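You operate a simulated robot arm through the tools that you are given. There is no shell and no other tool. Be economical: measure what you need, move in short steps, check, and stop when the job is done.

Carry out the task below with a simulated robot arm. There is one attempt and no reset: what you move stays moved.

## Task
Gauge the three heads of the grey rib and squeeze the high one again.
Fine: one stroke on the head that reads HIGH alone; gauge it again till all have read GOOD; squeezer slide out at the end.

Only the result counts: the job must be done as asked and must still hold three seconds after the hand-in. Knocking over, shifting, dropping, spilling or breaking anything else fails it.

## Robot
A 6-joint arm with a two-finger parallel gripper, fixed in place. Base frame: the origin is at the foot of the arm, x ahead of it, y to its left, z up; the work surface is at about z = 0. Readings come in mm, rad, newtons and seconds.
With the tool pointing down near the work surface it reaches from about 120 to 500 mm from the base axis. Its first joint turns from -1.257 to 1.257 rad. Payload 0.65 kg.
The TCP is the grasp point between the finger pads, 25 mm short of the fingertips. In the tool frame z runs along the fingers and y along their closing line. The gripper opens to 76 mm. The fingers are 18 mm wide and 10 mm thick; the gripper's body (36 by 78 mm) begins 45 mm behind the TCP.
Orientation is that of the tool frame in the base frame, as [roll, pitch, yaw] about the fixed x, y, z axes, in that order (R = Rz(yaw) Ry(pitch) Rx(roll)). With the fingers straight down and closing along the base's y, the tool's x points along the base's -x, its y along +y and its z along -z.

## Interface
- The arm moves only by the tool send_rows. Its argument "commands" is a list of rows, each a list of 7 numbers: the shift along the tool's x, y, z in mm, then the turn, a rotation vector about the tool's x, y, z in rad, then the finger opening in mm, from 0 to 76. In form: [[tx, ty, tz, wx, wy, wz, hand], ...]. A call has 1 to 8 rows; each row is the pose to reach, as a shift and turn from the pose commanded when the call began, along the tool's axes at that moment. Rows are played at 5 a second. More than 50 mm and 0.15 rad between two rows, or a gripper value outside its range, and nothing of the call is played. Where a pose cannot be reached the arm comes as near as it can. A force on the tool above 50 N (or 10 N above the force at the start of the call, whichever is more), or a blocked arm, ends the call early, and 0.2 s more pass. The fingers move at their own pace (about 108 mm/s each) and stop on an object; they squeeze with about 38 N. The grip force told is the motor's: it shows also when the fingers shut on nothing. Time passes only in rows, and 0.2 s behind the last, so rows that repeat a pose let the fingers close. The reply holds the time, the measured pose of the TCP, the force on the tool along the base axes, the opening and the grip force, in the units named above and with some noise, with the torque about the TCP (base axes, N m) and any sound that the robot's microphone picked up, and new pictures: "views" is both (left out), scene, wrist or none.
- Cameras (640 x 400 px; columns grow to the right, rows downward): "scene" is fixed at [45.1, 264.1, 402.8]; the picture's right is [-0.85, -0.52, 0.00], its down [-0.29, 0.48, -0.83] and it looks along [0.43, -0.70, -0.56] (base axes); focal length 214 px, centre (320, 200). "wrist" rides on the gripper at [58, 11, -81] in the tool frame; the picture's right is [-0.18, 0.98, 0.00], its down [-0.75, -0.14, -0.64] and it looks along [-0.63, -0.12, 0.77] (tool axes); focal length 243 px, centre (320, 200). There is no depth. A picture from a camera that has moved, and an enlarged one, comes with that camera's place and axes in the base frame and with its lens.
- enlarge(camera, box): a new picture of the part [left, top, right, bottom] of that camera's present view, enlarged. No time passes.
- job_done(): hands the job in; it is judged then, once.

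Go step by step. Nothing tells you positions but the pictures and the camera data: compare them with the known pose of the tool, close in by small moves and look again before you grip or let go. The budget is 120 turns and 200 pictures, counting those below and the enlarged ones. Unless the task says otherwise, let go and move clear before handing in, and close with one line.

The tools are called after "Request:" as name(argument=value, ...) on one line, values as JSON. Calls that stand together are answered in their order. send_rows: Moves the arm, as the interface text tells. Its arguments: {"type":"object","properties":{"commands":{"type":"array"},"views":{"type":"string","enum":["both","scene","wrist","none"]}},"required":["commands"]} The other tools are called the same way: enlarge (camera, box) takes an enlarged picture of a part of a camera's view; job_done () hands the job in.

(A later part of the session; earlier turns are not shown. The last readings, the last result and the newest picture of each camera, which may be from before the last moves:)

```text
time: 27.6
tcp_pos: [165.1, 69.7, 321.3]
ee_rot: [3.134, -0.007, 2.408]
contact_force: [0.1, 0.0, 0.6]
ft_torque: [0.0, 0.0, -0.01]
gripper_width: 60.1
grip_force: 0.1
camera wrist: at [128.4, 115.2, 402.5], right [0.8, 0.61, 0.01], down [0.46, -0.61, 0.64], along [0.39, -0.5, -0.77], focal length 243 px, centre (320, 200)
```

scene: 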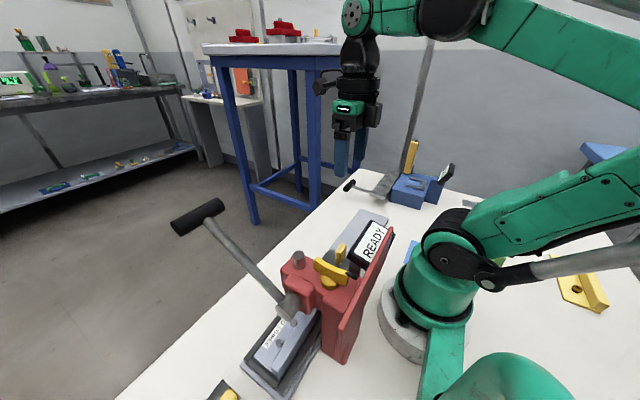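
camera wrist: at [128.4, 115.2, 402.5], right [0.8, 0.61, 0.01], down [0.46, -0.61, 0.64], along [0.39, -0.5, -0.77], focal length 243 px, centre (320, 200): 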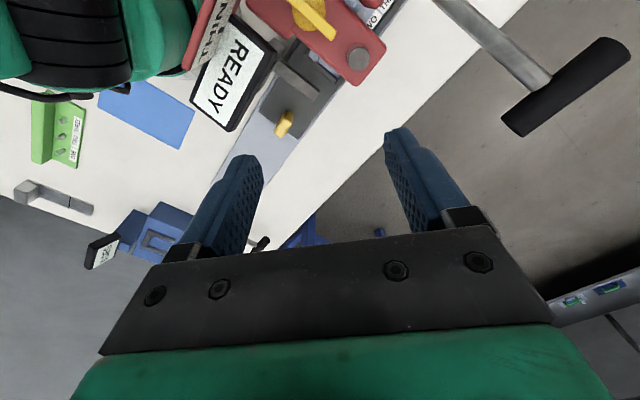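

Request:
enlarge(camera="wrist", box=[0, 70, 220, 210])

Request:
enlarge(camera="scene", box=[480, 190, 640, 330])

```text
2.86 times, centred on (110, 140) of wrist
camera zoom: at [128.4, 115.2, 402.5], right [0.8, 0.61, 0.01], down [0.46, -0.61, 0.64], along [0.39, -0.5, -0.77], focal length 693 px, centre (920, 371)
```

zoom: 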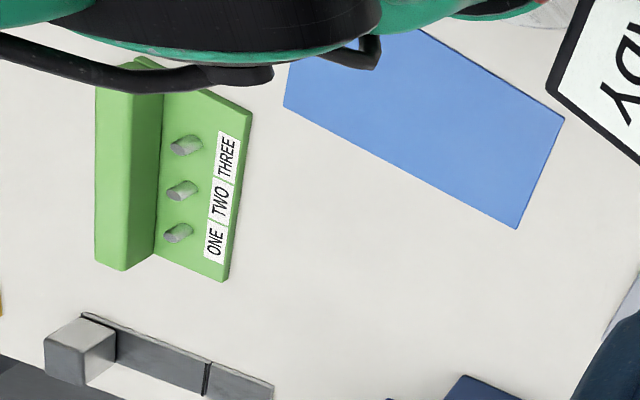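

```text
2.86 times, centred on (560, 260) of scene
camera zoom: at [45.1, 264.1, 402.8], right [-0.85, -0.52, 0.0], down [-0.29, 0.48, -0.83], along [0.43, -0.7, -0.56], focal length 613 px, centre (-366, 29)
```

zoom: 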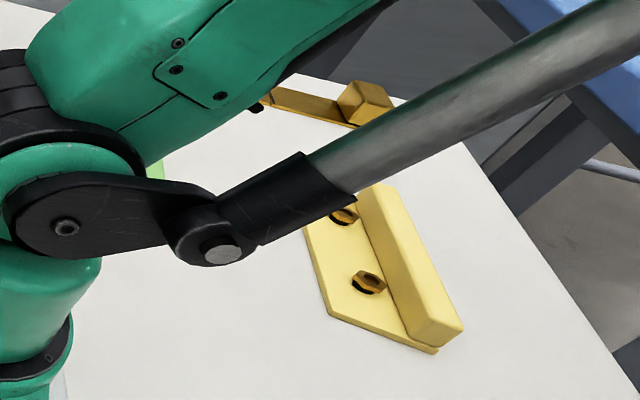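

Nothing suggests changing the dial, so it stays at MID. By my triangulation the ram is at y≈106 and THREE is under it with the peg at about y=-95.5. I'll return to grip the peg.

Request:
send_rows(commands=[[-10, -9, 0, 0, 0, 0.15, 60], [-20, -18, 0, 0, 0, 0.3, 60], [-30, -27, 0, 0, 0, 0.45, 60], [-40, -36, 0, 0, 0, 0.6, 60], [-50, -45, 0, 0, 0, 0.75, 60], [-60, -55, 0, 0, 0, 0.9, 60], [-70, -64, 0, 0, 0, 1.05, 60], [-77, -70, 0, 0, 0, 1.2, 60]], views="none")

Request:
send_rows(commands=[[0, 0, 0, 0, 0, 0.15, 60], [0, 0, 0, 0, 0, 0.3, 60], [0, 0, 0, 0, 0, 0.45, 60], [0, 0, 0, 0, 0, 0.6, 60], [0, 0, 0, 0, 0, 0.75, 60], [0, 0, 0, 0, 0, 0.9, 60], [0, 0, 0, 0, 0, 1.05, 60], [0, 0, 0, 0, 0, 1.2, 60]], views="wrist")

```text
time: 29.4
tcp_pos: [175.7, -33.8, 319.9]
ee_rot: [-3.14, -0.007, 1.2]
contact_force: [-0.2, 0.0, 0.6]
ft_torque: [-0.01, -0.01, 0.0]
gripper_width: 60.0
grip_force: 0.1
```

```text
time: 31.2
tcp_pos: [174.9, -34.0, 320.2]
ee_rot: [-3.133, 0.0, 0.001]
contact_force: [-0.7, -0.5, 0.0]
ft_torque: [0.02, 0.0, 0.0]
gripper_width: 60.4
grip_force: 0.1
camera wrist: at [232.2, -46.1, 401.5], right [-0.18, -0.98, -0.01], down [-0.75, 0.13, 0.64], along [-0.63, 0.12, -0.76], focal length 243 px, centre (320, 200)
```

wrist: 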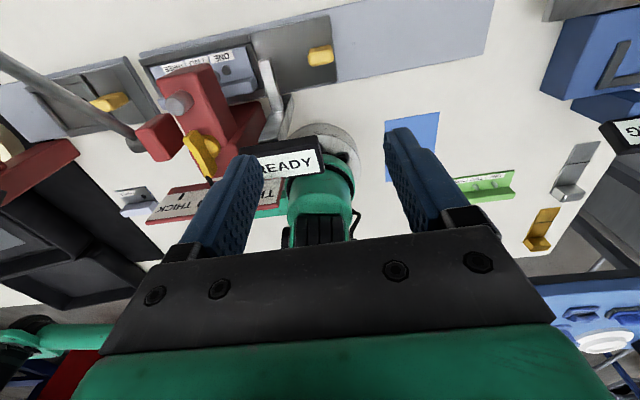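

Request:
send_rows(commands=[[1, 0, 45, 0, 0, 0, 62], [1, 0, 90, 0, 0, 0, 62], [1, 0, 135, 0, 0, 0, 62], [1, 0, 180, 0, 0, 0, 62], [1, 0, 220, 0, 0, 0, 62], [1, 0, 250, 0, 0, 0, 62], [1, 0, 266, 0, 0, 0, 62]], views="wrist")

```text
time: 32.8
tcp_pos: [175.9, -32.1, 54.0]
ee_rot: [-3.133, -0.001, 0.005]
contact_force: [0.9, -0.1, -0.8]
ft_torque: [0.04, 0.01, -0.02]
gripper_width: 62.0
grip_force: 0.1
camera wrist: at [232.9, -43.6, 134.7], right [-0.18, -0.98, -0.01], down [-0.75, 0.13, 0.64], along [-0.63, 0.12, -0.76], focal length 243 px, centre (320, 200)
```

wrist: 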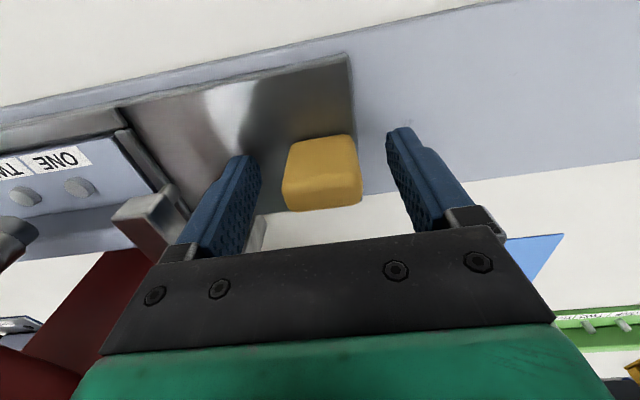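

Request:
send_rows(commands=[[0, 0, 0, 0, 0, 0, 40], [0, 0, 0, 0, 0, 0, 15], [0, 0, 0, 0, 0, 0, 15], [0, 8, 0, 0, 0, 0, 15], [0, 18, 0, 0, 0, 0, 15], [0, 28, 0, 0, 0, 0, 15]], views="none")

```text
time: 34.2
tcp_pos: [175.6, -62.0, 55.4]
ee_rot: [-3.133, -0.004, 0.004]
contact_force: [20.4, -1.3, -21.6]
ft_torque: [-0.95, -0.24, -0.29]
gripper_width: 32.0
grip_force: 45.2
```

Request:
send_rows(commands=[[0, 8, 0.5, 0, 0, 0, 15], [0, 16, 0.5, 0, 0, 0, 15], [0, 24, 0.5, 0, 0, 0, 15], [0, 30, 0.5, 0, 0, 0, 15], [0, 33, 0.5, 0, 0, 0, 15], [0, 33, 0.5, 0, 0, 0, 15]], views="both")

```text
time: 35.6
tcp_pos: [174.9, -93.3, 52.6]
ee_rot: [-3.132, 0.003, 0.004]
contact_force: [-6.2, -2.3, 28.5]
ft_torque: [-0.98, 0.53, -0.18]
gripper_width: 32.0
grip_force: 44.8
camera wrist: at [232.5, -104.9, 134.4], right [-0.18, -0.98, -0.01], down [-0.75, 0.13, 0.65], along [-0.64, 0.12, -0.76], focal length 243 px, centre (320, 200)
```

scene: 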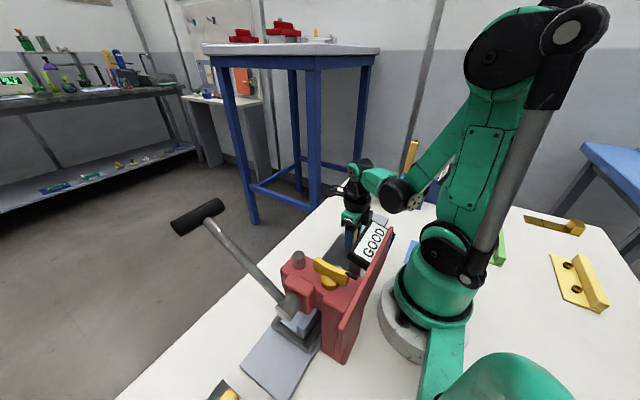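
wrist: 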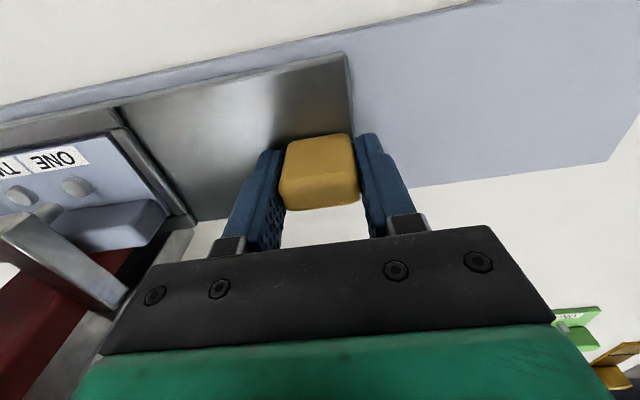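

Request:
send_rows(commands=[[0, 2, -0.5, 0, 0, 0, 15], [0, 2, -0.5, 0, 0, 0, 15], [0, 2, -0.5, 0, 0, 0, 15]], views="none")

```text
time: 36.4
tcp_pos: [174.4, -94.9, 53.8]
ee_rot: [-3.133, 0.001, 0.003]
contact_force: [-14.9, -2.7, -27.0]
ft_torque: [-0.99, -0.28, -0.18]
gripper_width: 31.7
grip_force: 44.4
```

Now releasing and rising straight up.

Request:
send_rows(commands=[[0, 0, 0, 0, 0, 0, 45], [0, 0, 0, 0, 0, 0, 60], [0, 0, -30, 0, 0, 0, 60], [0, 0, -75, 0, 0, 0, 60], [0, 0, -120, 0, 0, 0, 60], [0, 0, -165, 0, 0, 0, 60], [0, 0, -210, 0, 0, 0, 60], [0, 0, -250, 0, 0, 0, 60]], views="wrist")

```text
time: 38.2
tcp_pos: [175.7, -98.0, 305.4]
ee_rot: [-3.133, 0.0, 0.005]
contact_force: [-0.3, 0.5, -0.8]
ft_torque: [0.02, -0.03, -0.01]
gripper_width: 60.3
grip_force: 0.1
camera wrist: at [233.6, -109.2, 385.8], right [-0.18, -0.98, -0.01], down [-0.75, 0.13, 0.64], along [-0.63, 0.12, -0.76], focal length 243 px, centre (320, 200)
```

wrist: 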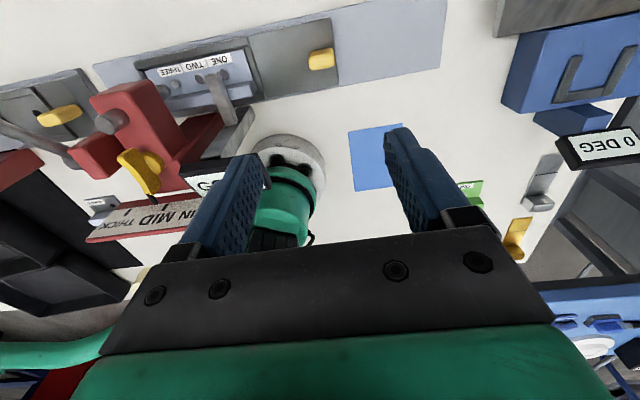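

The peg is at about -96, so THREE should be under the ram. Lever handle triangulated at about (270, 145–195, 245) lying along y, with its hub near (144, 165, 168). I'll move above it with the yaw turned so the fingers close along x.

Request:
send_rows(commands=[[12, -20, -5, 0, 0, -0.15, 60], [24, -54, -10, 0, 0, -0.3, 60], [36, -88, -15, 0, 0, -0.45, 60], [48, -122, -20, 0, 0, -0.6, 60], [60, -156, -25, 0, 0, -0.75, 60], [72, -190, -30, 0, 0, -0.9, 60], [84, -220, -30, 0, 0, -1.05, 60], [90, -250, -30, 0, 0, -1.2, 60]], views="none")

Request:
send_rows(commands=[[0, 0, 0, 0, 0, -0.15, 60], [0, 0, 0, 0, 0, -0.3, 60], [0, 0, 0, 0, 0, -0.37, 60]], views="both")

```text
time: 40.0
tcp_pos: [264.8, 152.8, 336.1]
ee_rot: [-3.138, -0.01, 1.204]
contact_force: [0.3, -0.7, -0.1]
ft_torque: [0.0, 0.0, 0.01]
gripper_width: 60.2
grip_force: 0.0
```

```text
time: 40.8
tcp_pos: [264.8, 152.5, 336.1]
ee_rot: [3.141, -0.008, 1.575]
contact_force: [-0.3, 0.1, -0.2]
ft_torque: [0.0, -0.03, -0.02]
gripper_width: 60.0
grip_force: 0.0
camera wrist: at [274.3, 210.3, 417.2], right [0.98, -0.18, 0.0], down [-0.14, -0.76, 0.64], along [-0.12, -0.63, -0.77], focal length 243 px, centre (320, 200)
```

scene: 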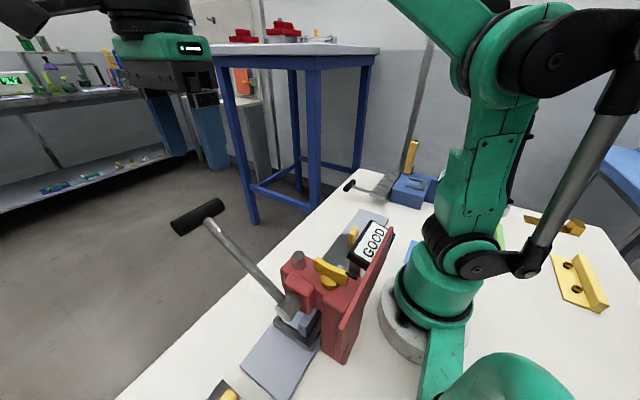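
wrist: 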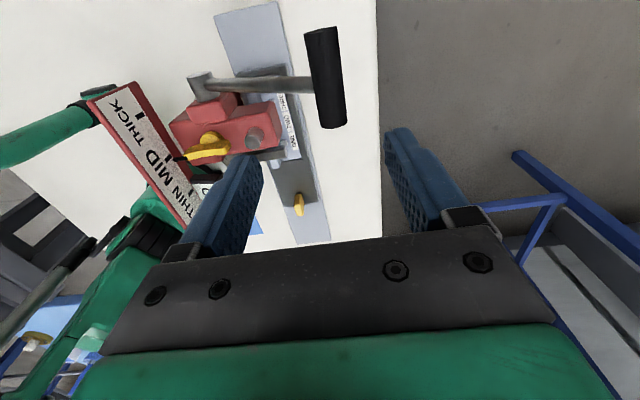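

The handle is at x≈272, y 142–195, z≈245, with the rod at its middle (y≈168). I'll grip its +y half near y=186.

Request:
send_rows(commands=[[33.5, 7, 10, 0, 0, 0, 60], [33.5, 7, 40, 0, 0, 0, 60], [33.5, 7, 70, 0, 0, 0, 60], [33.5, 7, 70, 0, 0, 0, 60]], views="both")

```text
time: 41.8
tcp_pos: [272.8, 186.3, 267.7]
ee_rot: [-3.141, -0.01, 1.573]
contact_force: [0.4, -0.6, 0.1]
ft_torque: [-0.01, 0.03, 0.02]
gripper_width: 60.0
grip_force: 0.0
camera wrist: at [281.8, 243.7, 347.7], right [0.98, -0.18, 0.0], down [-0.14, -0.76, 0.64], along [-0.12, -0.63, -0.77], focal length 243 px, centre (320, 200)
```

scene: 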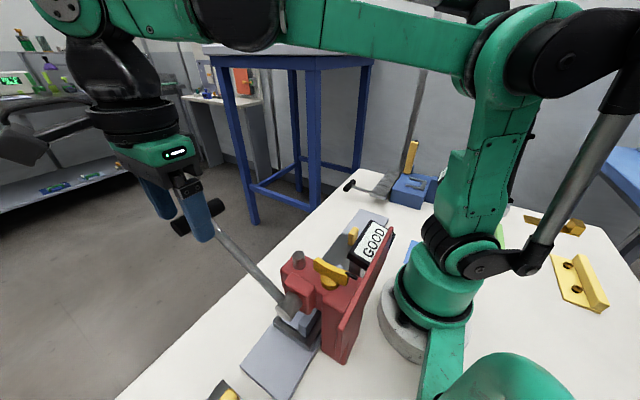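
wrist: 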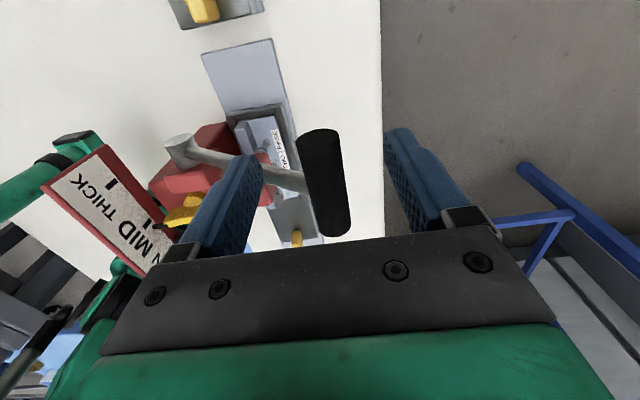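

Request:
send_rows(commands=[[2, -1, 12, 0, 0, 0, 50], [2, -1, 24, 0, 0, 0, 46], [2, -1, 30, 0, 0, 0, 46], [2, -1, 30, 0, 0, 0, 46]], views="both")

```text
time: 42.8
tcp_pos: [271.5, 186.8, 236.7]
ee_rot: [-3.141, -0.009, 1.575]
contact_force: [-0.6, 0.1, -0.6]
ft_torque: [-0.02, 0.05, 0.02]
gripper_width: 45.8
grip_force: 0.0
camera wrist: at [280.4, 245.8, 318.1], right [0.98, -0.18, 0.0], down [-0.14, -0.76, 0.64], along [-0.12, -0.63, -0.77], focal length 243 px, centre (320, 200)
```

scene: 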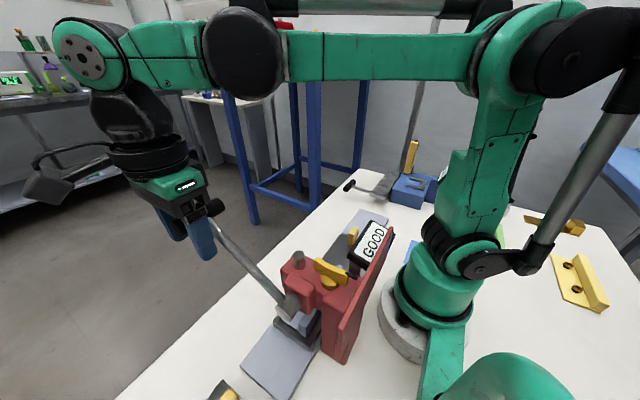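
wrist: 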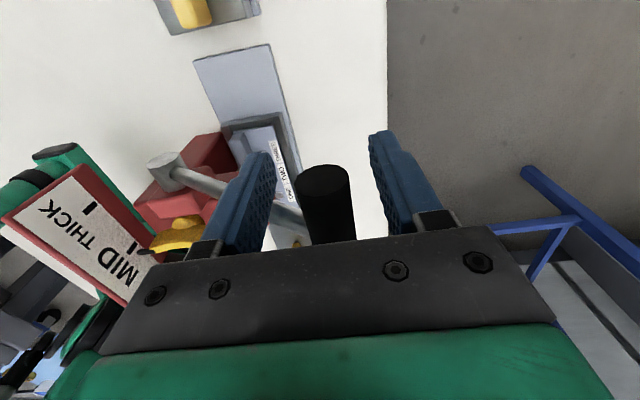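

Handle is centred between the fingers; gripping.

Request:
send_rows(commands=[[0, 0, 0, 0, 0, 0, 30], [0, 0, 0, 0, 0, 0, 12], [0, 0, 0, 0, 0, 0, 12]], views="none")

```text
time: 43.6
tcp_pos: [271.1, 187.1, 236.5]
ee_rot: [-3.141, -0.008, 1.573]
contact_force: [13.8, 2.8, 4.1]
ft_torque: [0.04, 0.09, -0.01]
gripper_width: 22.9
grip_force: 6.9
```

Request:
send_rows(commands=[[0, 0, 0, 0, 0, 0, 10], [0, 3.5, 6, 0, 0, 0, 10], [0, 6.9, 12.5, 0, 0, 0, 10]], views="scene")

```text
time: 44.4
tcp_pos: [277.9, 187.5, 224.0]
ee_rot: [3.14, -0.01, 1.573]
contact_force: [17.2, -2.5, 8.4]
ft_torque: [0.05, 0.04, -0.02]
gripper_width: 23.0
grip_force: 7.6
```

scene: 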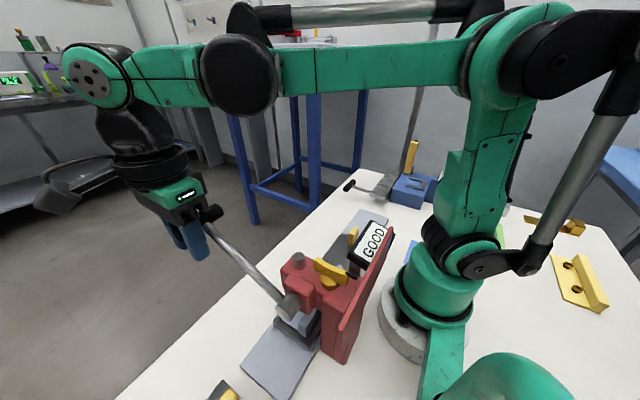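

Request:
send_rows(commands=[[0, 4, 6, 0, 0, 0, 10], [0, 6.5, 12.1, 0, 0, 0, 10], [0, 9, 18.4, 0, 0, 0, 10], [0, 11, 24.6, 0, 0, 0, 10]], views="scene")

```text
time: 45.4
tcp_pos: [289.2, 190.5, 199.2]
ee_rot: [3.141, -0.009, 1.573]
contact_force: [14.4, -7.6, 5.6]
ft_torque: [0.01, 0.15, -0.1]
gripper_width: 21.4
grip_force: 7.2
```

scene: 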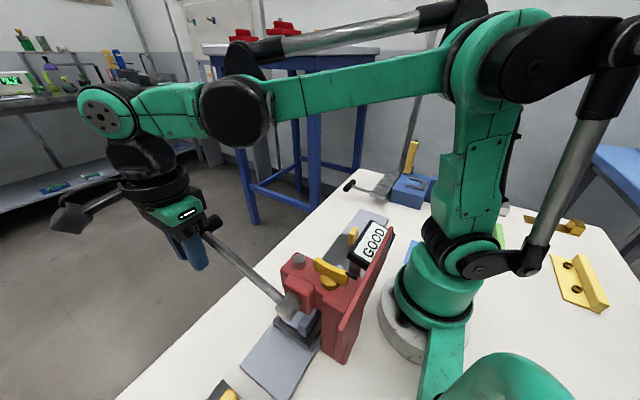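

Request:
enlarge(camera="wrist", box=[140, 60, 500, 285])

Request:
enlarge(camera="scene", box=[120, 160, 340, 340])

```text
1.78 times, centred on (320, 172) of wrist
camera zoom: at [299.1, 247.0, 280.6], right [0.98, -0.18, 0.0], down [-0.14, -0.76, 0.64], along [-0.12, -0.63, -0.77], focal length 431 px, centre (320, 249)
```

zoom: 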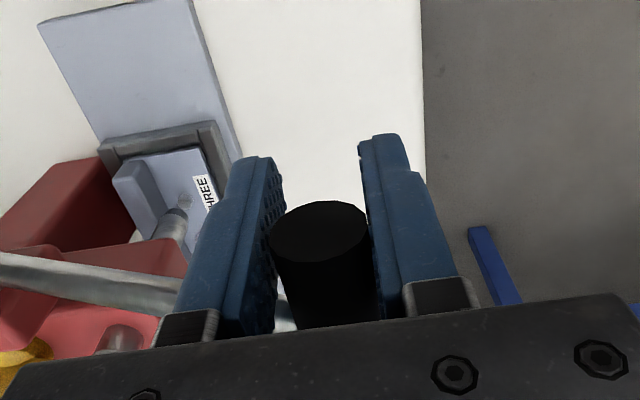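

```text
2.22 times, centred on (230, 250) of scene
camera zoom: at [45.2, 264.1, 402.8], right [-0.85, -0.52, 0.0], down [-0.29, 0.48, -0.83], along [0.43, -0.7, -0.56], focal length 477 px, centre (520, 89)
```

zoom: 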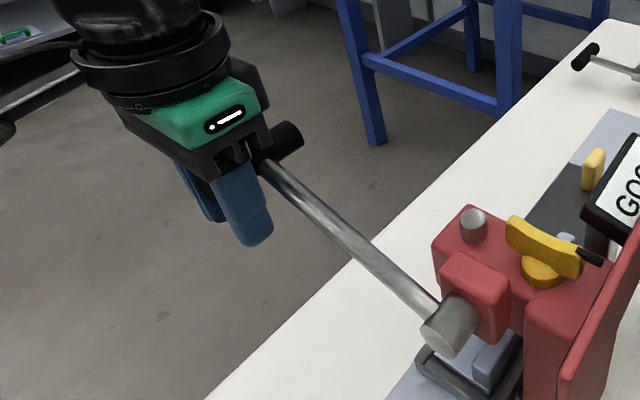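

Request:
enlarge(camera="wrist", box=[180, 120, 270, 210])

```text
4.44 times, centred on (225, 165) of wrist
camera zoom: at [299.1, 247.0, 280.6], right [0.98, -0.18, 0.0], down [-0.14, -0.76, 0.64], along [-0.12, -0.63, -0.77], focal length 1078 px, centre (742, 356)
```

zoom: 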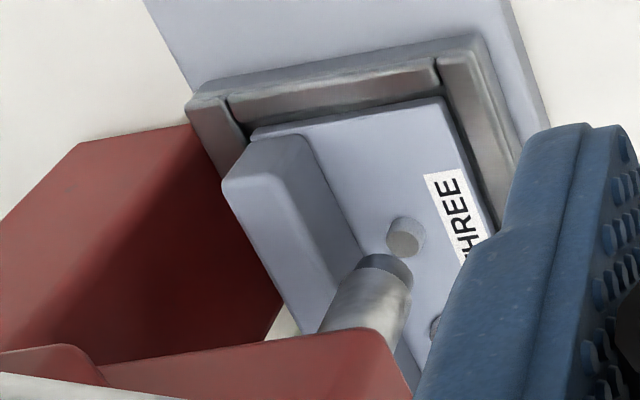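

The wrist view shows the ram foot coming down close to head THREE. I'll lower the lever a bit more and compare again before contact.

Request:
send_rows(commands=[[-1, 1.5, 6.5, 0, 0, 0, 6], [-1, 3, 12.8, 0, 0, 0, 6], [-1, 4, 18, 0, 0, 0, 6]], views="wrist")

Request:
enlarge(camera="wrist", box=[160, 100, 280, 220])

```text
time: 46.2
tcp_pos: [294.1, 189.5, 181.7]
ee_rot: [3.14, -0.011, 1.575]
contact_force: [22.3, 15.2, 6.0]
ft_torque: [-0.17, 0.26, 0.12]
gripper_width: 23.9
grip_force: 10.8
camera wrist: at [302.8, 246.6, 263.0], right [0.98, -0.18, 0.0], down [-0.14, -0.76, 0.63], along [-0.11, -0.62, -0.77], focal length 243 px, centre (320, 200)
```

wrist: 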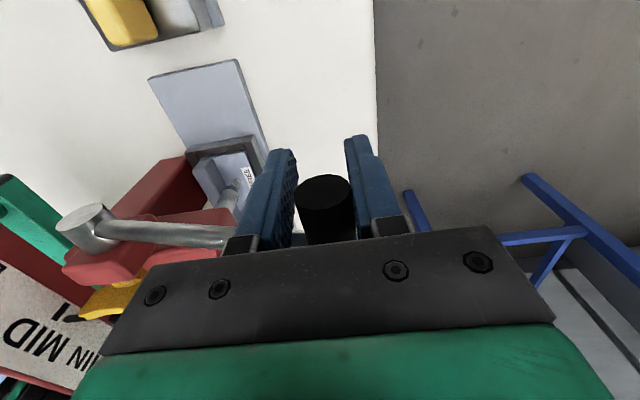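

```text
3.33 times, centred on (220, 160) of wrist
camera zoom: at [302.8, 246.6, 263.0], right [0.98, -0.18, 0.0], down [-0.14, -0.76, 0.63], along [-0.11, -0.62, -0.77], focal length 809 px, centre (653, 333)
```

zoom: 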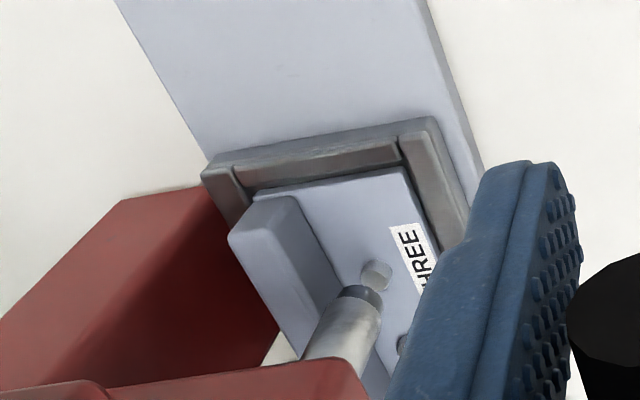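

Request:
send_rows(commands=[[0, 1.5, 5, 0, 0, 0, 6], [0, 2, 10, 0, 0, 0, 6], [0, 2.5, 14, 0, 0, 0, 6]], views="none")

Request:
enlarge(camera="wrist", box=[160, 120, 270, 230])

```text
time: 47.0
tcp_pos: [295.8, 189.1, 166.9]
ee_rot: [3.141, -0.011, 1.575]
contact_force: [23.1, 10.7, 3.9]
ft_torque: [0.08, 0.26, 0.08]
gripper_width: 24.5
grip_force: 11.8
```

```text
3.64 times, centred on (215, 175) of wrist
camera zoom: at [305.1, 245.9, 248.8], right [0.98, -0.18, 0.0], down [-0.14, -0.76, 0.64], along [-0.11, -0.62, -0.77], focal length 882 px, centre (702, 291)
```

zoom: 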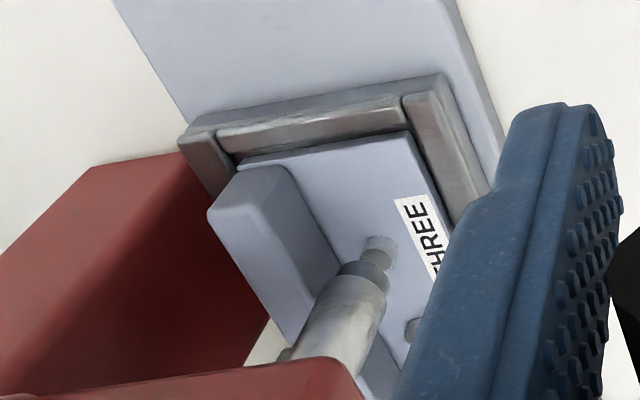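

Request:
enlarge(camera="wrist", box=[200, 165, 250, 215])

```text
8.00 times, centred on (225, 190) of wrist
camera zoom: at [305.1, 245.9, 248.8], right [0.98, -0.18, 0.0], down [-0.14, -0.76, 0.64], along [-0.11, -0.62, -0.77], focal length 1941 px, centre (1080, 280)
```

zoom: 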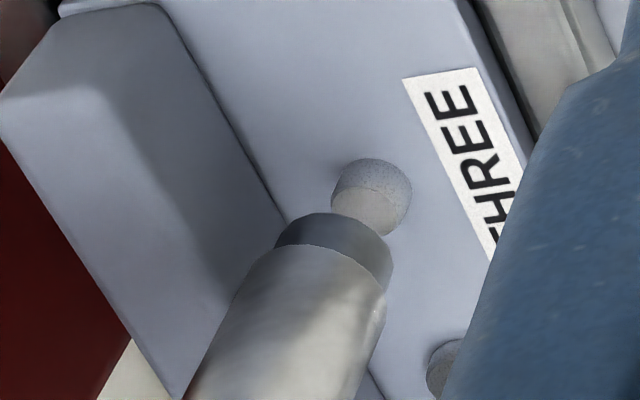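

The ram looks about 3–4 mm to the +y side of head THREE. Contact hasn't happened yet, so I'll swing the lever back up, nudge the slide by +3.5 mm, and redo this.

Request:
send_rows(commands=[[0, -1, -9, 0, 0, 0, 8], [0, -2.5, -18, 0, 0, 0, 8], [0, -4.4, -26, 0, 0, 0, 8], [0, -6.8, -34, 0, 0, 0, 8], [0, -9, -41, 0, 0, 0, 8], [0, -12, -48, 0, 0, 0, 8], [0, -15.5, -56, 0, 0, 0, 8], [0, -20, -64, 0, 0, 0, 8]], views="none")

Request:
send_rows(commands=[[0, -3.5, -6, 0, 0, 0, 8], [0, -3.5, -6, 0, 0, 0, 8]], views="both")

```text
time: 48.8
tcp_pos: [274.4, 187.7, 231.5]
ee_rot: [-3.134, -0.01, 1.575]
contact_force: [-27.0, 0.8, -20.3]
ft_torque: [-0.03, -0.57, -0.06]
gripper_width: 19.1
grip_force: 36.8
```

```text
time: 49.2
tcp_pos: [272.6, 188.0, 234.5]
ee_rot: [-3.14, -0.009, 1.573]
contact_force: [-0.6, -0.2, -17.9]
ft_torque: [-0.05, -0.1, -0.08]
gripper_width: 19.5
grip_force: 37.3
stopped in row 1: the force on the tool passed its limit at 57 N (the readings are from after the stop); the commanded pose is now the measured one
camera wrist: at [282.2, 245.5, 316.2], right [0.98, -0.18, 0.0], down [-0.14, -0.76, 0.64], along [-0.12, -0.63, -0.77], focal length 243 px, centre (320, 200)
```

scene: 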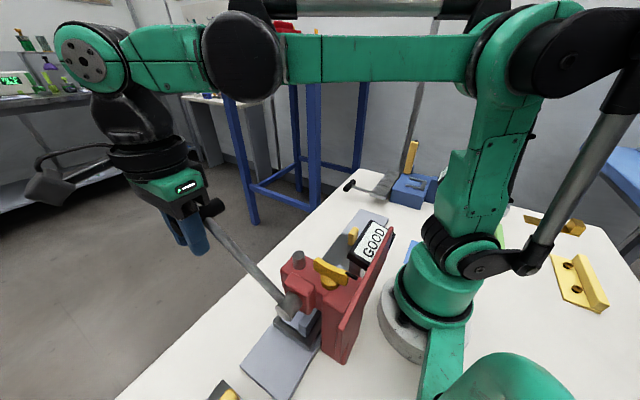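
wrist: 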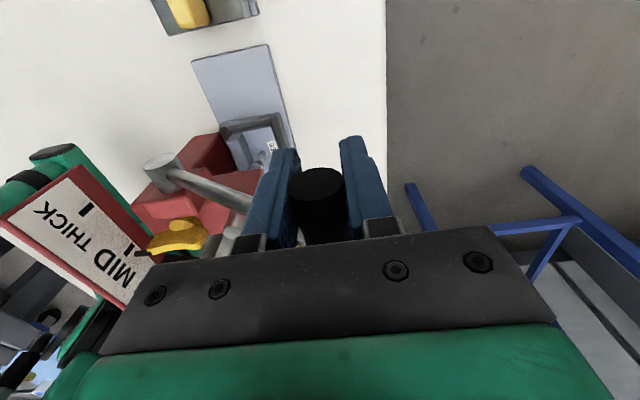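

The lever is back at its top stop. Releasing it and going up.

Request:
send_rows(commands=[[0, 0, 1, 0, 0, 0, 30], [0, 0, 1, 0, 0, 0, 46], [0, 0, 1, 0, 0, 0, 46], [0, 0, -30, 0, 0, 0, 50], [0, 0, -75, 0, 0, 0, 60], [0, 0, -110, 0, 0, 0, 60]], views="scene")

```text
time: 50.6
tcp_pos: [273.2, 185.8, 344.6]
ee_rot: [-3.14, -0.009, 1.573]
contact_force: [0.1, -0.4, 0.3]
ft_torque: [-0.01, 0.0, 0.0]
gripper_width: 60.0
grip_force: 0.1
```

scene: 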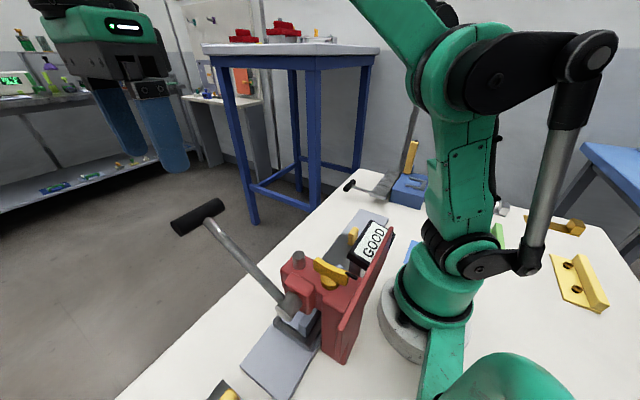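

Request:
send_rows(commands=[[-30, -6, 0, 0, 0, 0.15, 60], [-64, -18, 0, 0, 0, 0.3, 60], [-98, -30, 0, 0, 0, 0.45, 60], [-132, -42, 0, 0, 0, 0.6, 60], [-166, -54, 5, 0, 0, 0.75, 60], [-200, -66, 10, 0, 0, 0.9, 60], [-240, -80, 20, 0, 0, 1.05, 60], [-280, -97, 30, 0, 0, 1.2, 60]], views="none")

Request:
send_rows(commands=[[0, 0, 20, 0, 0, 0.15, 60], [0, 0, 40, 0, 0, 0.3, 60], [0, 0, 60, 0, 0, 0.372, 60]], views="wrist")

```text
time: 52.4
tcp_pos: [175.1, -95.8, 314.9]
ee_rot: [-3.133, -0.004, 0.373]
contact_force: [-0.2, 0.3, 0.4]
ft_torque: [-0.04, -0.01, 0.0]
gripper_width: 60.2
grip_force: 0.2
```

```text
time: 53.2
tcp_pos: [175.4, -93.9, 253.4]
ee_rot: [-3.132, 0.002, 0.002]
contact_force: [-0.4, 0.3, -0.2]
ft_torque: [-0.01, -0.01, -0.01]
gripper_width: 59.9
grip_force: 0.2
camera wrist: at [232.9, -105.1, 334.2], right [-0.18, -0.98, -0.01], down [-0.75, 0.13, 0.65], along [-0.63, 0.12, -0.76], focal length 243 px, centre (320, 200)
```

wrist: 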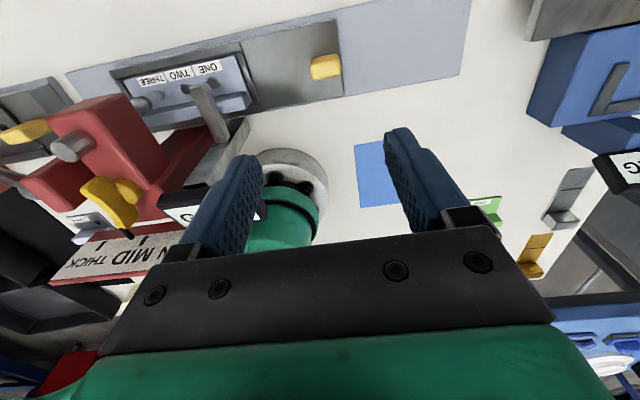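

Request:
enlarge(camera="wrist", box=[110, 50, 260, 130])

Request:
send_rows(commands=[[0, 1, 45, 0, 0, 0, 62], [0, 1, 90, 0, 0, 0, 62], [0, 1, 135, 0, 0, 0, 62], [0, 1, 170, 0, 0, 0, 62], [0, 1, 199, 0, 0, 0, 62], [0, 1, 199, 0, 0, 0, 62]], views="wrist")

```text
4.27 times, centred on (185, 90) of wrist
camera zoom: at [232.9, -105.1, 334.2], right [-0.18, -0.98, -0.01], down [-0.75, 0.13, 0.65], along [-0.63, 0.12, -0.76], focal length 1035 px, centre (896, 669)
```

zoom: 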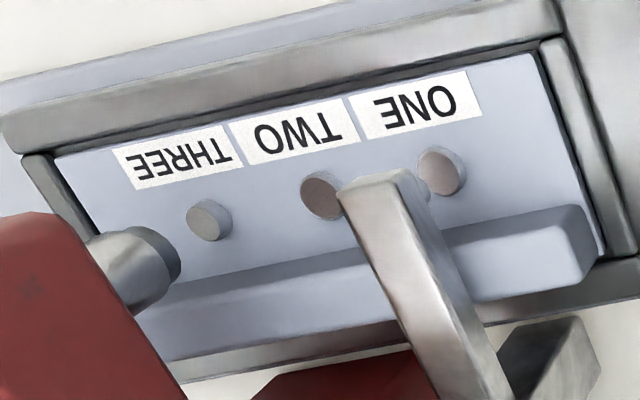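

```text
time: 54.6
tcp_pos: [174.8, -91.9, 52.8]
ee_rot: [-3.133, 0.0, 0.003]
contact_force: [0.3, 0.1, 0.2]
ft_torque: [0.02, 0.0, -0.01]
gripper_width: 61.9
grip_force: 0.0
camera wrist: at [232.1, -102.8, 133.1], right [-0.18, -0.98, -0.01], down [-0.75, 0.13, 0.65], along [-0.63, 0.12, -0.76], focal length 243 px, centre (320, 200)
```

wrist: 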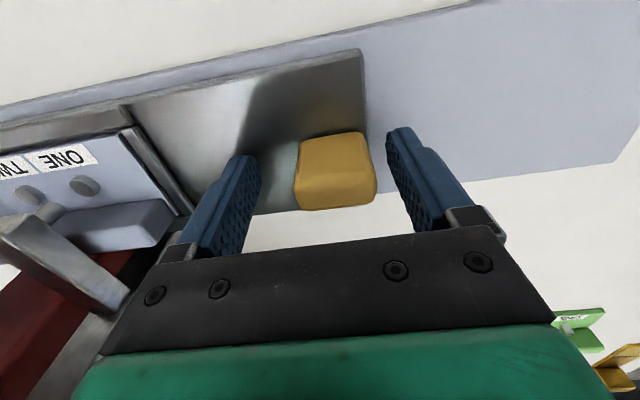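

Combining views from both sides puts the ram only 1–2 mm to the +y side. I'll grip the peg and nudge it about 2 mm.

Request:
send_rows(commands=[[0, 5.5, 0, 0, 0, 0, 60], [0, 5.5, 0, 0, 0, 0, 40], [0, 5.5, 0, 0, 0, 0, 15], [0, 5.5, 0, 0, 0, 0, 15], [0, 5.5, 0, 0, 0, 0, 15]], views="none")

```text
time: 55.8
tcp_pos: [175.0, -97.4, 52.6]
ee_rot: [-3.133, 0.002, 0.003]
contact_force: [0.3, -0.7, -9.2]
ft_torque: [-1.12, 0.03, -0.08]
gripper_width: 32.1
grip_force: 44.4
```

Request:
send_rows(commands=[[0, -1, 0, 0, 0, 0, 15], [0, -2, 0, 0, 0, 0, 15], [0, -2, 0, 0, 0, 0, 15]], views="none")

Request:
send_rows(commands=[[0, 0, 0, 0, 0, 0, 15], [0, 0, 0, 0, 0, 0, 45], [0, 0, 0, 0, 0, 0, 60], [0, 0, -30, 0, 0, 0, 60], [0, 0, -75, 0, 0, 0, 60], [0, 0, -120, 0, 0, 0, 60], [0, 0, -165, 0, 0, 0, 60], [0, 0, -200, 0, 0, 0, 60]], views="wrist")

Request:
enlarge(camera="wrist", box=[110, 50, 360, 130])

```text
time: 56.6
tcp_pos: [175.7, -93.4, 52.9]
ee_rot: [-3.133, 0.004, 0.003]
contact_force: [-14.8, -3.0, -10.4]
ft_torque: [-1.27, -0.92, -0.13]
gripper_width: 31.7
grip_force: 44.3
```

```text
time: 58.4
tcp_pos: [177.4, -98.8, 253.8]
ee_rot: [-3.134, 0.004, 0.004]
contact_force: [0.1, -0.5, 0.7]
ft_torque: [0.01, -0.02, 0.01]
gripper_width: 60.2
grip_force: 0.1
camera wrist: at [234.2, -111.5, 333.8], right [-0.18, -0.98, -0.01], down [-0.75, 0.13, 0.65], along [-0.63, 0.12, -0.76], focal length 243 px, centre (320, 200)
```

wrist: 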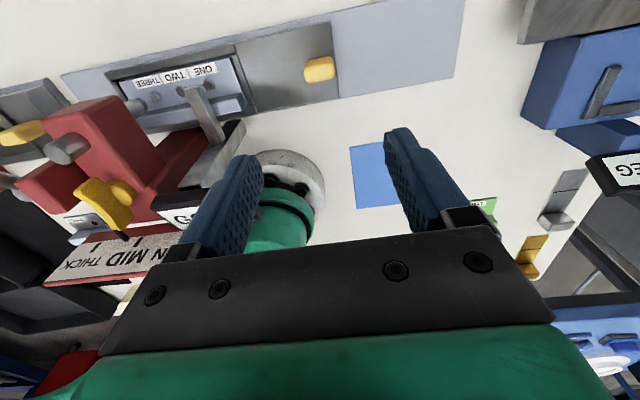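

```text
2.56 times, centred on (235, 90) of wrist
camera zoom: at [234.2, -111.5, 333.8], right [-0.18, -0.98, -0.01], down [-0.75, 0.13, 0.65], along [-0.63, 0.12, -0.76], focal length 621 px, centre (538, 482)
```

zoom: 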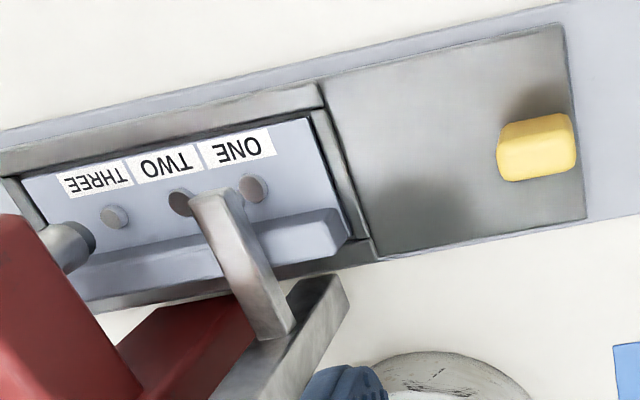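

The peg moved about 2–3 mm. Now back to the lever.

Request:
send_rows(commands=[[12, -20, -25, 0, 0, -0.15, 60], [24, -45, -50, 0, 0, -0.3, 60], [36, -80, -75, 0, 0, -0.45, 60], [48, -115, -85, 0, 0, -0.6, 60], [60, -150, -85, 0, 0, -0.75, 60], [72, -185, -85, 0, 0, -0.9, 60], [84, -220, -85, 0, 0, -1.05, 60], [92, -255, -85, 0, 0, -1.2, 60]], views="none")

Request:
send_rows(commands=[[0, 0, 0, 0, 0, -0.15, 60], [0, 0, 0, 0, 0, -0.3, 60], [0, 0, 0, 0, 0, -0.37, 60]], views="none")

```text
time: 60.2
tcp_pos: [269.7, 158.8, 342.7]
ee_rot: [-3.137, -0.009, 1.204]
contact_force: [-0.3, -0.3, -0.4]
ft_torque: [0.02, -0.02, -0.01]
gripper_width: 60.1
grip_force: 0.1
```

```text
time: 61.0
tcp_pos: [268.6, 157.3, 341.3]
ee_rot: [-3.139, -0.008, 1.575]
contact_force: [0.3, 0.5, 0.4]
ft_torque: [0.0, 0.0, -0.05]
gripper_width: 59.9
grip_force: 0.0
```

Request:
send_rows(commands=[[30, 4, 25, 0, 0, 0, 50], [30, 4, 60, 0, 0, 0, 46], [30, 4, 90, 0, 0, 0, 46], [30, 4, 106, 0, 0, 0, 46], [30, 4, 106, 0, 0, 0, 46]], views="wrist")

```text
time: 62.2
tcp_pos: [271.8, 189.3, 235.2]
ee_rot: [-3.141, -0.009, 1.572]
contact_force: [0.0, -0.6, -0.2]
ft_torque: [-0.04, -0.01, -0.01]
gripper_width: 45.9
grip_force: 0.1
camera wrist: at [282.2, 247.0, 316.9], right [0.98, -0.18, 0.0], down [-0.14, -0.76, 0.64], along [-0.12, -0.63, -0.77], focal length 243 px, centre (320, 200)
```

wrist: 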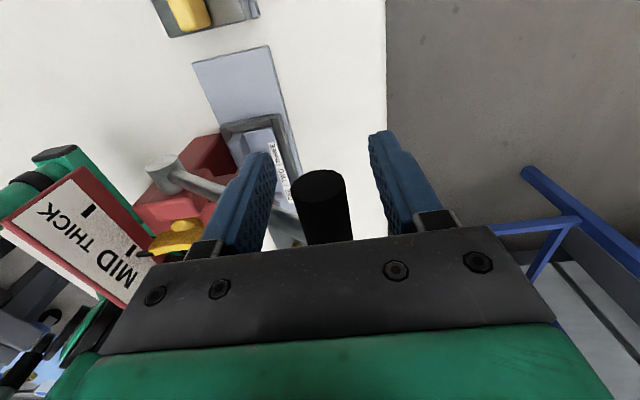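

Good alignment again. I'll grip and pull down along the arc to near contact.

Request:
send_rows(commands=[[0, 0, 0, 0, 0, 0, 25], [0, 0, 0, 0, 0, 0, 8], [0, 0, 0, 0, 0, 0, 8], [0, 4, 6, 0, 0, 0, 8], [0, 8, 12.5, 0, 0, 0, 8], [0, 11, 18.5, 0, 0, 0, 8], [0, 13.5, 24.5, 0, 0, 0, 8], [0, 16, 31, 0, 0, 0, 8]], views="none")

Request:
send_rows(commands=[[0, 2, 6, 0, 0, 0, 8], [0, 3.7, 12.5, 0, 0, 0, 8], [0, 5, 19, 0, 0, 0, 8], [0, 6, 25.5, 0, 0, 0, 8], [0, 7, 32, 0, 0, 0, 8], [0, 7.3, 38, 0, 0, 0, 8]], views="wrist")

Request:
enlarge(camera="wrist", box=[195, 160, 255, 220])

```text
time: 64.0
tcp_pos: [288.4, 191.0, 204.0]
ee_rot: [3.14, -0.012, 1.571]
contact_force: [26.5, 19.8, 12.8]
ft_torque: [-0.63, 0.48, 0.06]
gripper_width: 19.7
grip_force: 37.2
```

```text
time: 65.0
tcp_pos: [295.8, 188.9, 181.3]
ee_rot: [3.132, -0.012, 1.571]
contact_force: [3.8, 2.3, 1.4]
ft_torque: [-0.12, -0.04, 0.02]
gripper_width: 19.6
grip_force: 37.5
stopped in row 4: the force on the tool passed its limit at 51 N (the readings are from after the stop); the commanded pose is now the measured one
camera wrist: at [304.7, 246.6, 263.2], right [0.98, -0.18, 0.01], down [-0.15, -0.76, 0.63], along [-0.11, -0.62, -0.77], focal length 243 px, centre (320, 200)
```

wrist: 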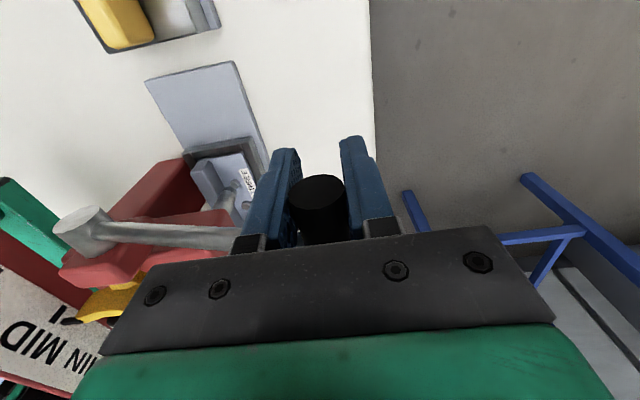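

```text
6.67 times, centred on (225, 190) of wrist
camera zoom: at [304.7, 246.6, 263.2], right [0.98, -0.18, 0.01], down [-0.15, -0.76, 0.63], along [-0.11, -0.62, -0.77], focal length 1618 px, centre (953, 267)
```

zoom: 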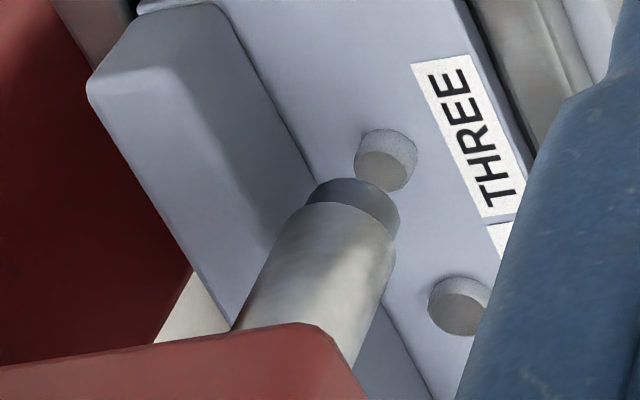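

Still in progress: the ram is above THREE and close to aligned. I'll continue down in smaller steps.

Request:
send_rows(commands=[[0, 0.5, 4, 0, 0, 0, 12], [0, 0.8, 8, 0, 0, 0, 12], [0, 1, 12, 0, 0, 0, 12]], views="none")

Request:
enlarge(camera="wrist", box=[190, 170, 250, 230])

```text
time: 65.8
tcp_pos: [297.5, 189.6, 169.3]
ee_rot: [3.13, -0.013, 1.572]
contact_force: [27.1, 3.8, 6.6]
ft_torque: [-0.04, 0.61, 0.15]
gripper_width: 19.5
grip_force: 37.5
```

```text
6.67 times, centred on (220, 200) of wrist
camera zoom: at [306.9, 246.6, 250.9], right [0.98, -0.18, 0.01], down [-0.15, -0.76, 0.63], along [-0.11, -0.62, -0.78], focal length 1618 px, centre (987, 200)
```

zoom: 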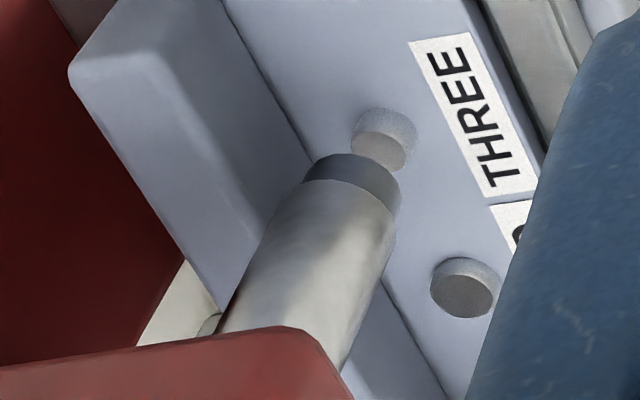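

Request:
send_rows(commands=[[0, 1.5, 4, 0, 0, 0, 12], [0, 1.7, 8, 0, 0, 0, 12], [0, 1.7, 12, 0, 0, 0, 12], [0, 1.5, 16, 0, 0, 0, 12]], views="none")

Request:
enlarge(camera="wrist", box=[190, 180, 250, 240])

```text
time: 66.8
tcp_pos: [300.7, 190.8, 153.9]
ee_rot: [3.129, -0.013, 1.572]
contact_force: [46.8, -3.5, 5.8]
ft_torque: [-0.33, 0.91, -0.01]
gripper_width: 19.6
grip_force: 37.5
```

```text
6.67 times, centred on (220, 210) of wrist
camera zoom: at [308.4, 246.7, 235.4], right [0.98, -0.18, 0.01], down [-0.15, -0.76, 0.63], along [-0.11, -0.62, -0.78], focal length 1618 px, centre (987, 133)
```

zoom: 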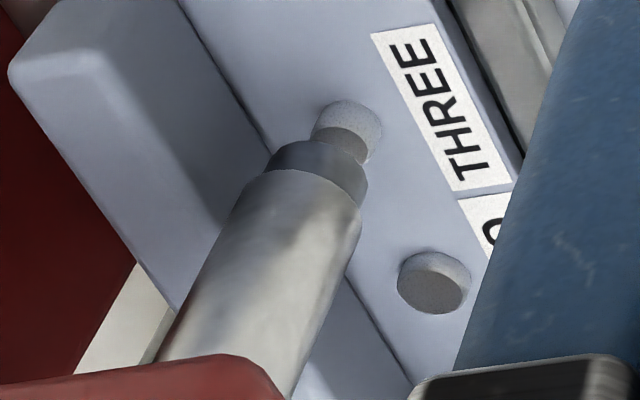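

The arc's centre is lower than I assumed, so I'll correct x outward and continue down toward near contact.

Request:
send_rows(commands=[[0, 2, 3, 0, 0, 0, 12], [0, 3, 8, 0, 0, 0, 12], [0, 3, 13, 0, 0, 0, 12], [0, 2.7, 18, 0, 0, 0, 12], [0, 2.2, 23, 0, 0, 0, 12]], views="none")

Request:
enlarge(camera="wrist", box=[180, 180, 250, 250])

```text
time: 68.0
tcp_pos: [299.4, 190.6, 130.7]
ee_rot: [3.14, -0.012, 1.576]
contact_force: [-31.6, -16.2, 4.6]
ft_torque: [0.13, -0.37, -0.06]
gripper_width: 19.5
grip_force: 37.5
```

```text
5.71 times, centred on (215, 215) of wrist
camera zoom: at [308.8, 247.2, 211.6], right [0.98, -0.18, 0.0], down [-0.14, -0.76, 0.63], along [-0.12, -0.62, -0.77], focal length 1386 px, centre (920, 114)
```

zoom: 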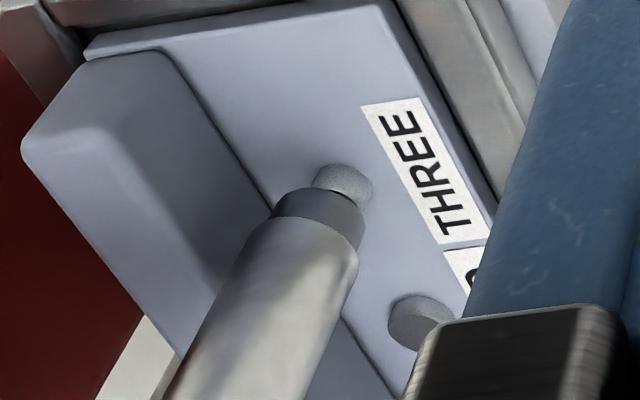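

The ram foot covers head THREE within about 2 mm and is almost on it. I'll complete the stroke.

Request:
send_rows(commands=[[0, -2.5, 4, 0, 0, 0, 12], [0, -4, 9, 0, 0, 0, 12], [0, -5.5, 14, 0, 0, 0, 12], [0, -7, 19, 0, 0, 0, 12]], views="none")

```text
time: 69.0
tcp_pos: [296.9, 191.6, 113.1]
ee_rot: [3.125, -0.013, 1.569]
contact_force: [5.9, 2.0, 0.2]
ft_torque: [-0.02, 0.24, 0.18]
gripper_width: 19.5
grip_force: 37.4
stopped in row 4: the force on the tool passed its limit at 53 N (the readings are from after the stop); the commanded pose is now the measured one
```

Request:
enlarge(camera="wrist", box=[160, 170, 260, 250])

Request:
enlarge(camera="scene", box=[140, 200, 400, 370])

```text
5.00 times, centred on (210, 210) of wrist
camera zoom: at [305.4, 247.1, 193.9], right [0.98, -0.19, 0.01], down [-0.15, -0.76, 0.63], along [-0.11, -0.62, -0.78], focal length 1213 px, centre (870, 150)
```

zoom: 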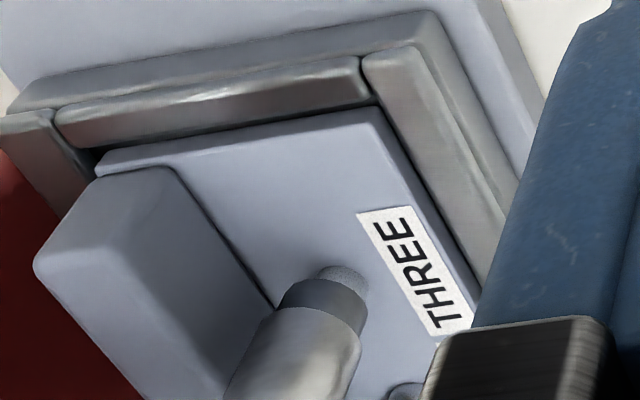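

```text
2.35 times, centred on (270, 285) of scene
camera zoom: at [45.1, 264.1, 402.8], right [-0.85, -0.52, 0.0], down [-0.29, 0.48, -0.83], along [0.43, -0.7, -0.56], focal length 505 px, centre (438, 0)
```

zoom: 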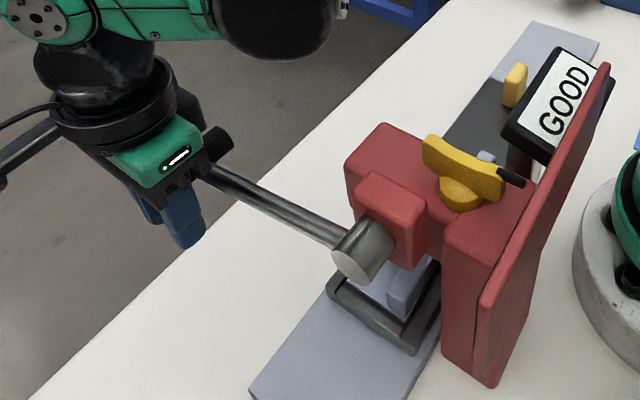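

Request:
send_rows(commands=[[0, -1.2, 4, 0, 0, 0, 12], [0, -2.6, 8, 0, 0, 0, 12], [0, -4.2, 12, 0, 0, 0, 12], [0, -6, 16, 0, 0, 0, 12]], views="none")

Request:
enlarge(camera="wrist", box=[160, 170, 260, 250])

```text
time: 70.0
tcp_pos: [293.2, 190.1, 96.7]
ee_rot: [3.117, -0.015, 1.569]
contact_force: [5.4, 0.8, -0.4]
ft_torque: [-0.04, 0.11, 0.07]
gripper_width: 19.1
grip_force: 36.8
stopped in row 4: the force on the tool passed its limit at 51 N (the readings are from after the stop); the commanded pose is now the measured one
```

```text
5.00 times, centred on (210, 210) of wrist
camera zoom: at [301.2, 246.9, 178.8], right [0.98, -0.19, 0.02], down [-0.16, -0.76, 0.63], along [-0.1, -0.62, -0.78], focal length 1213 px, centre (870, 150)
```

zoom: 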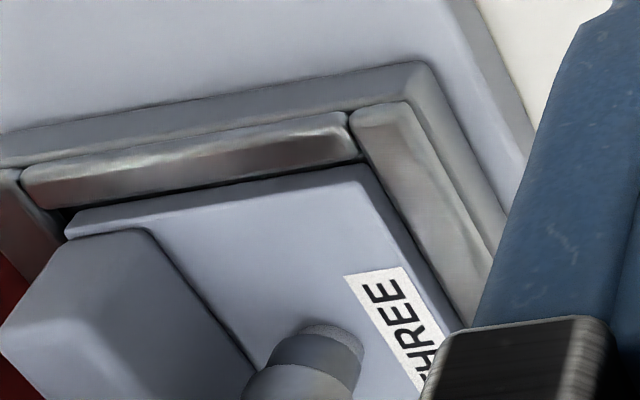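

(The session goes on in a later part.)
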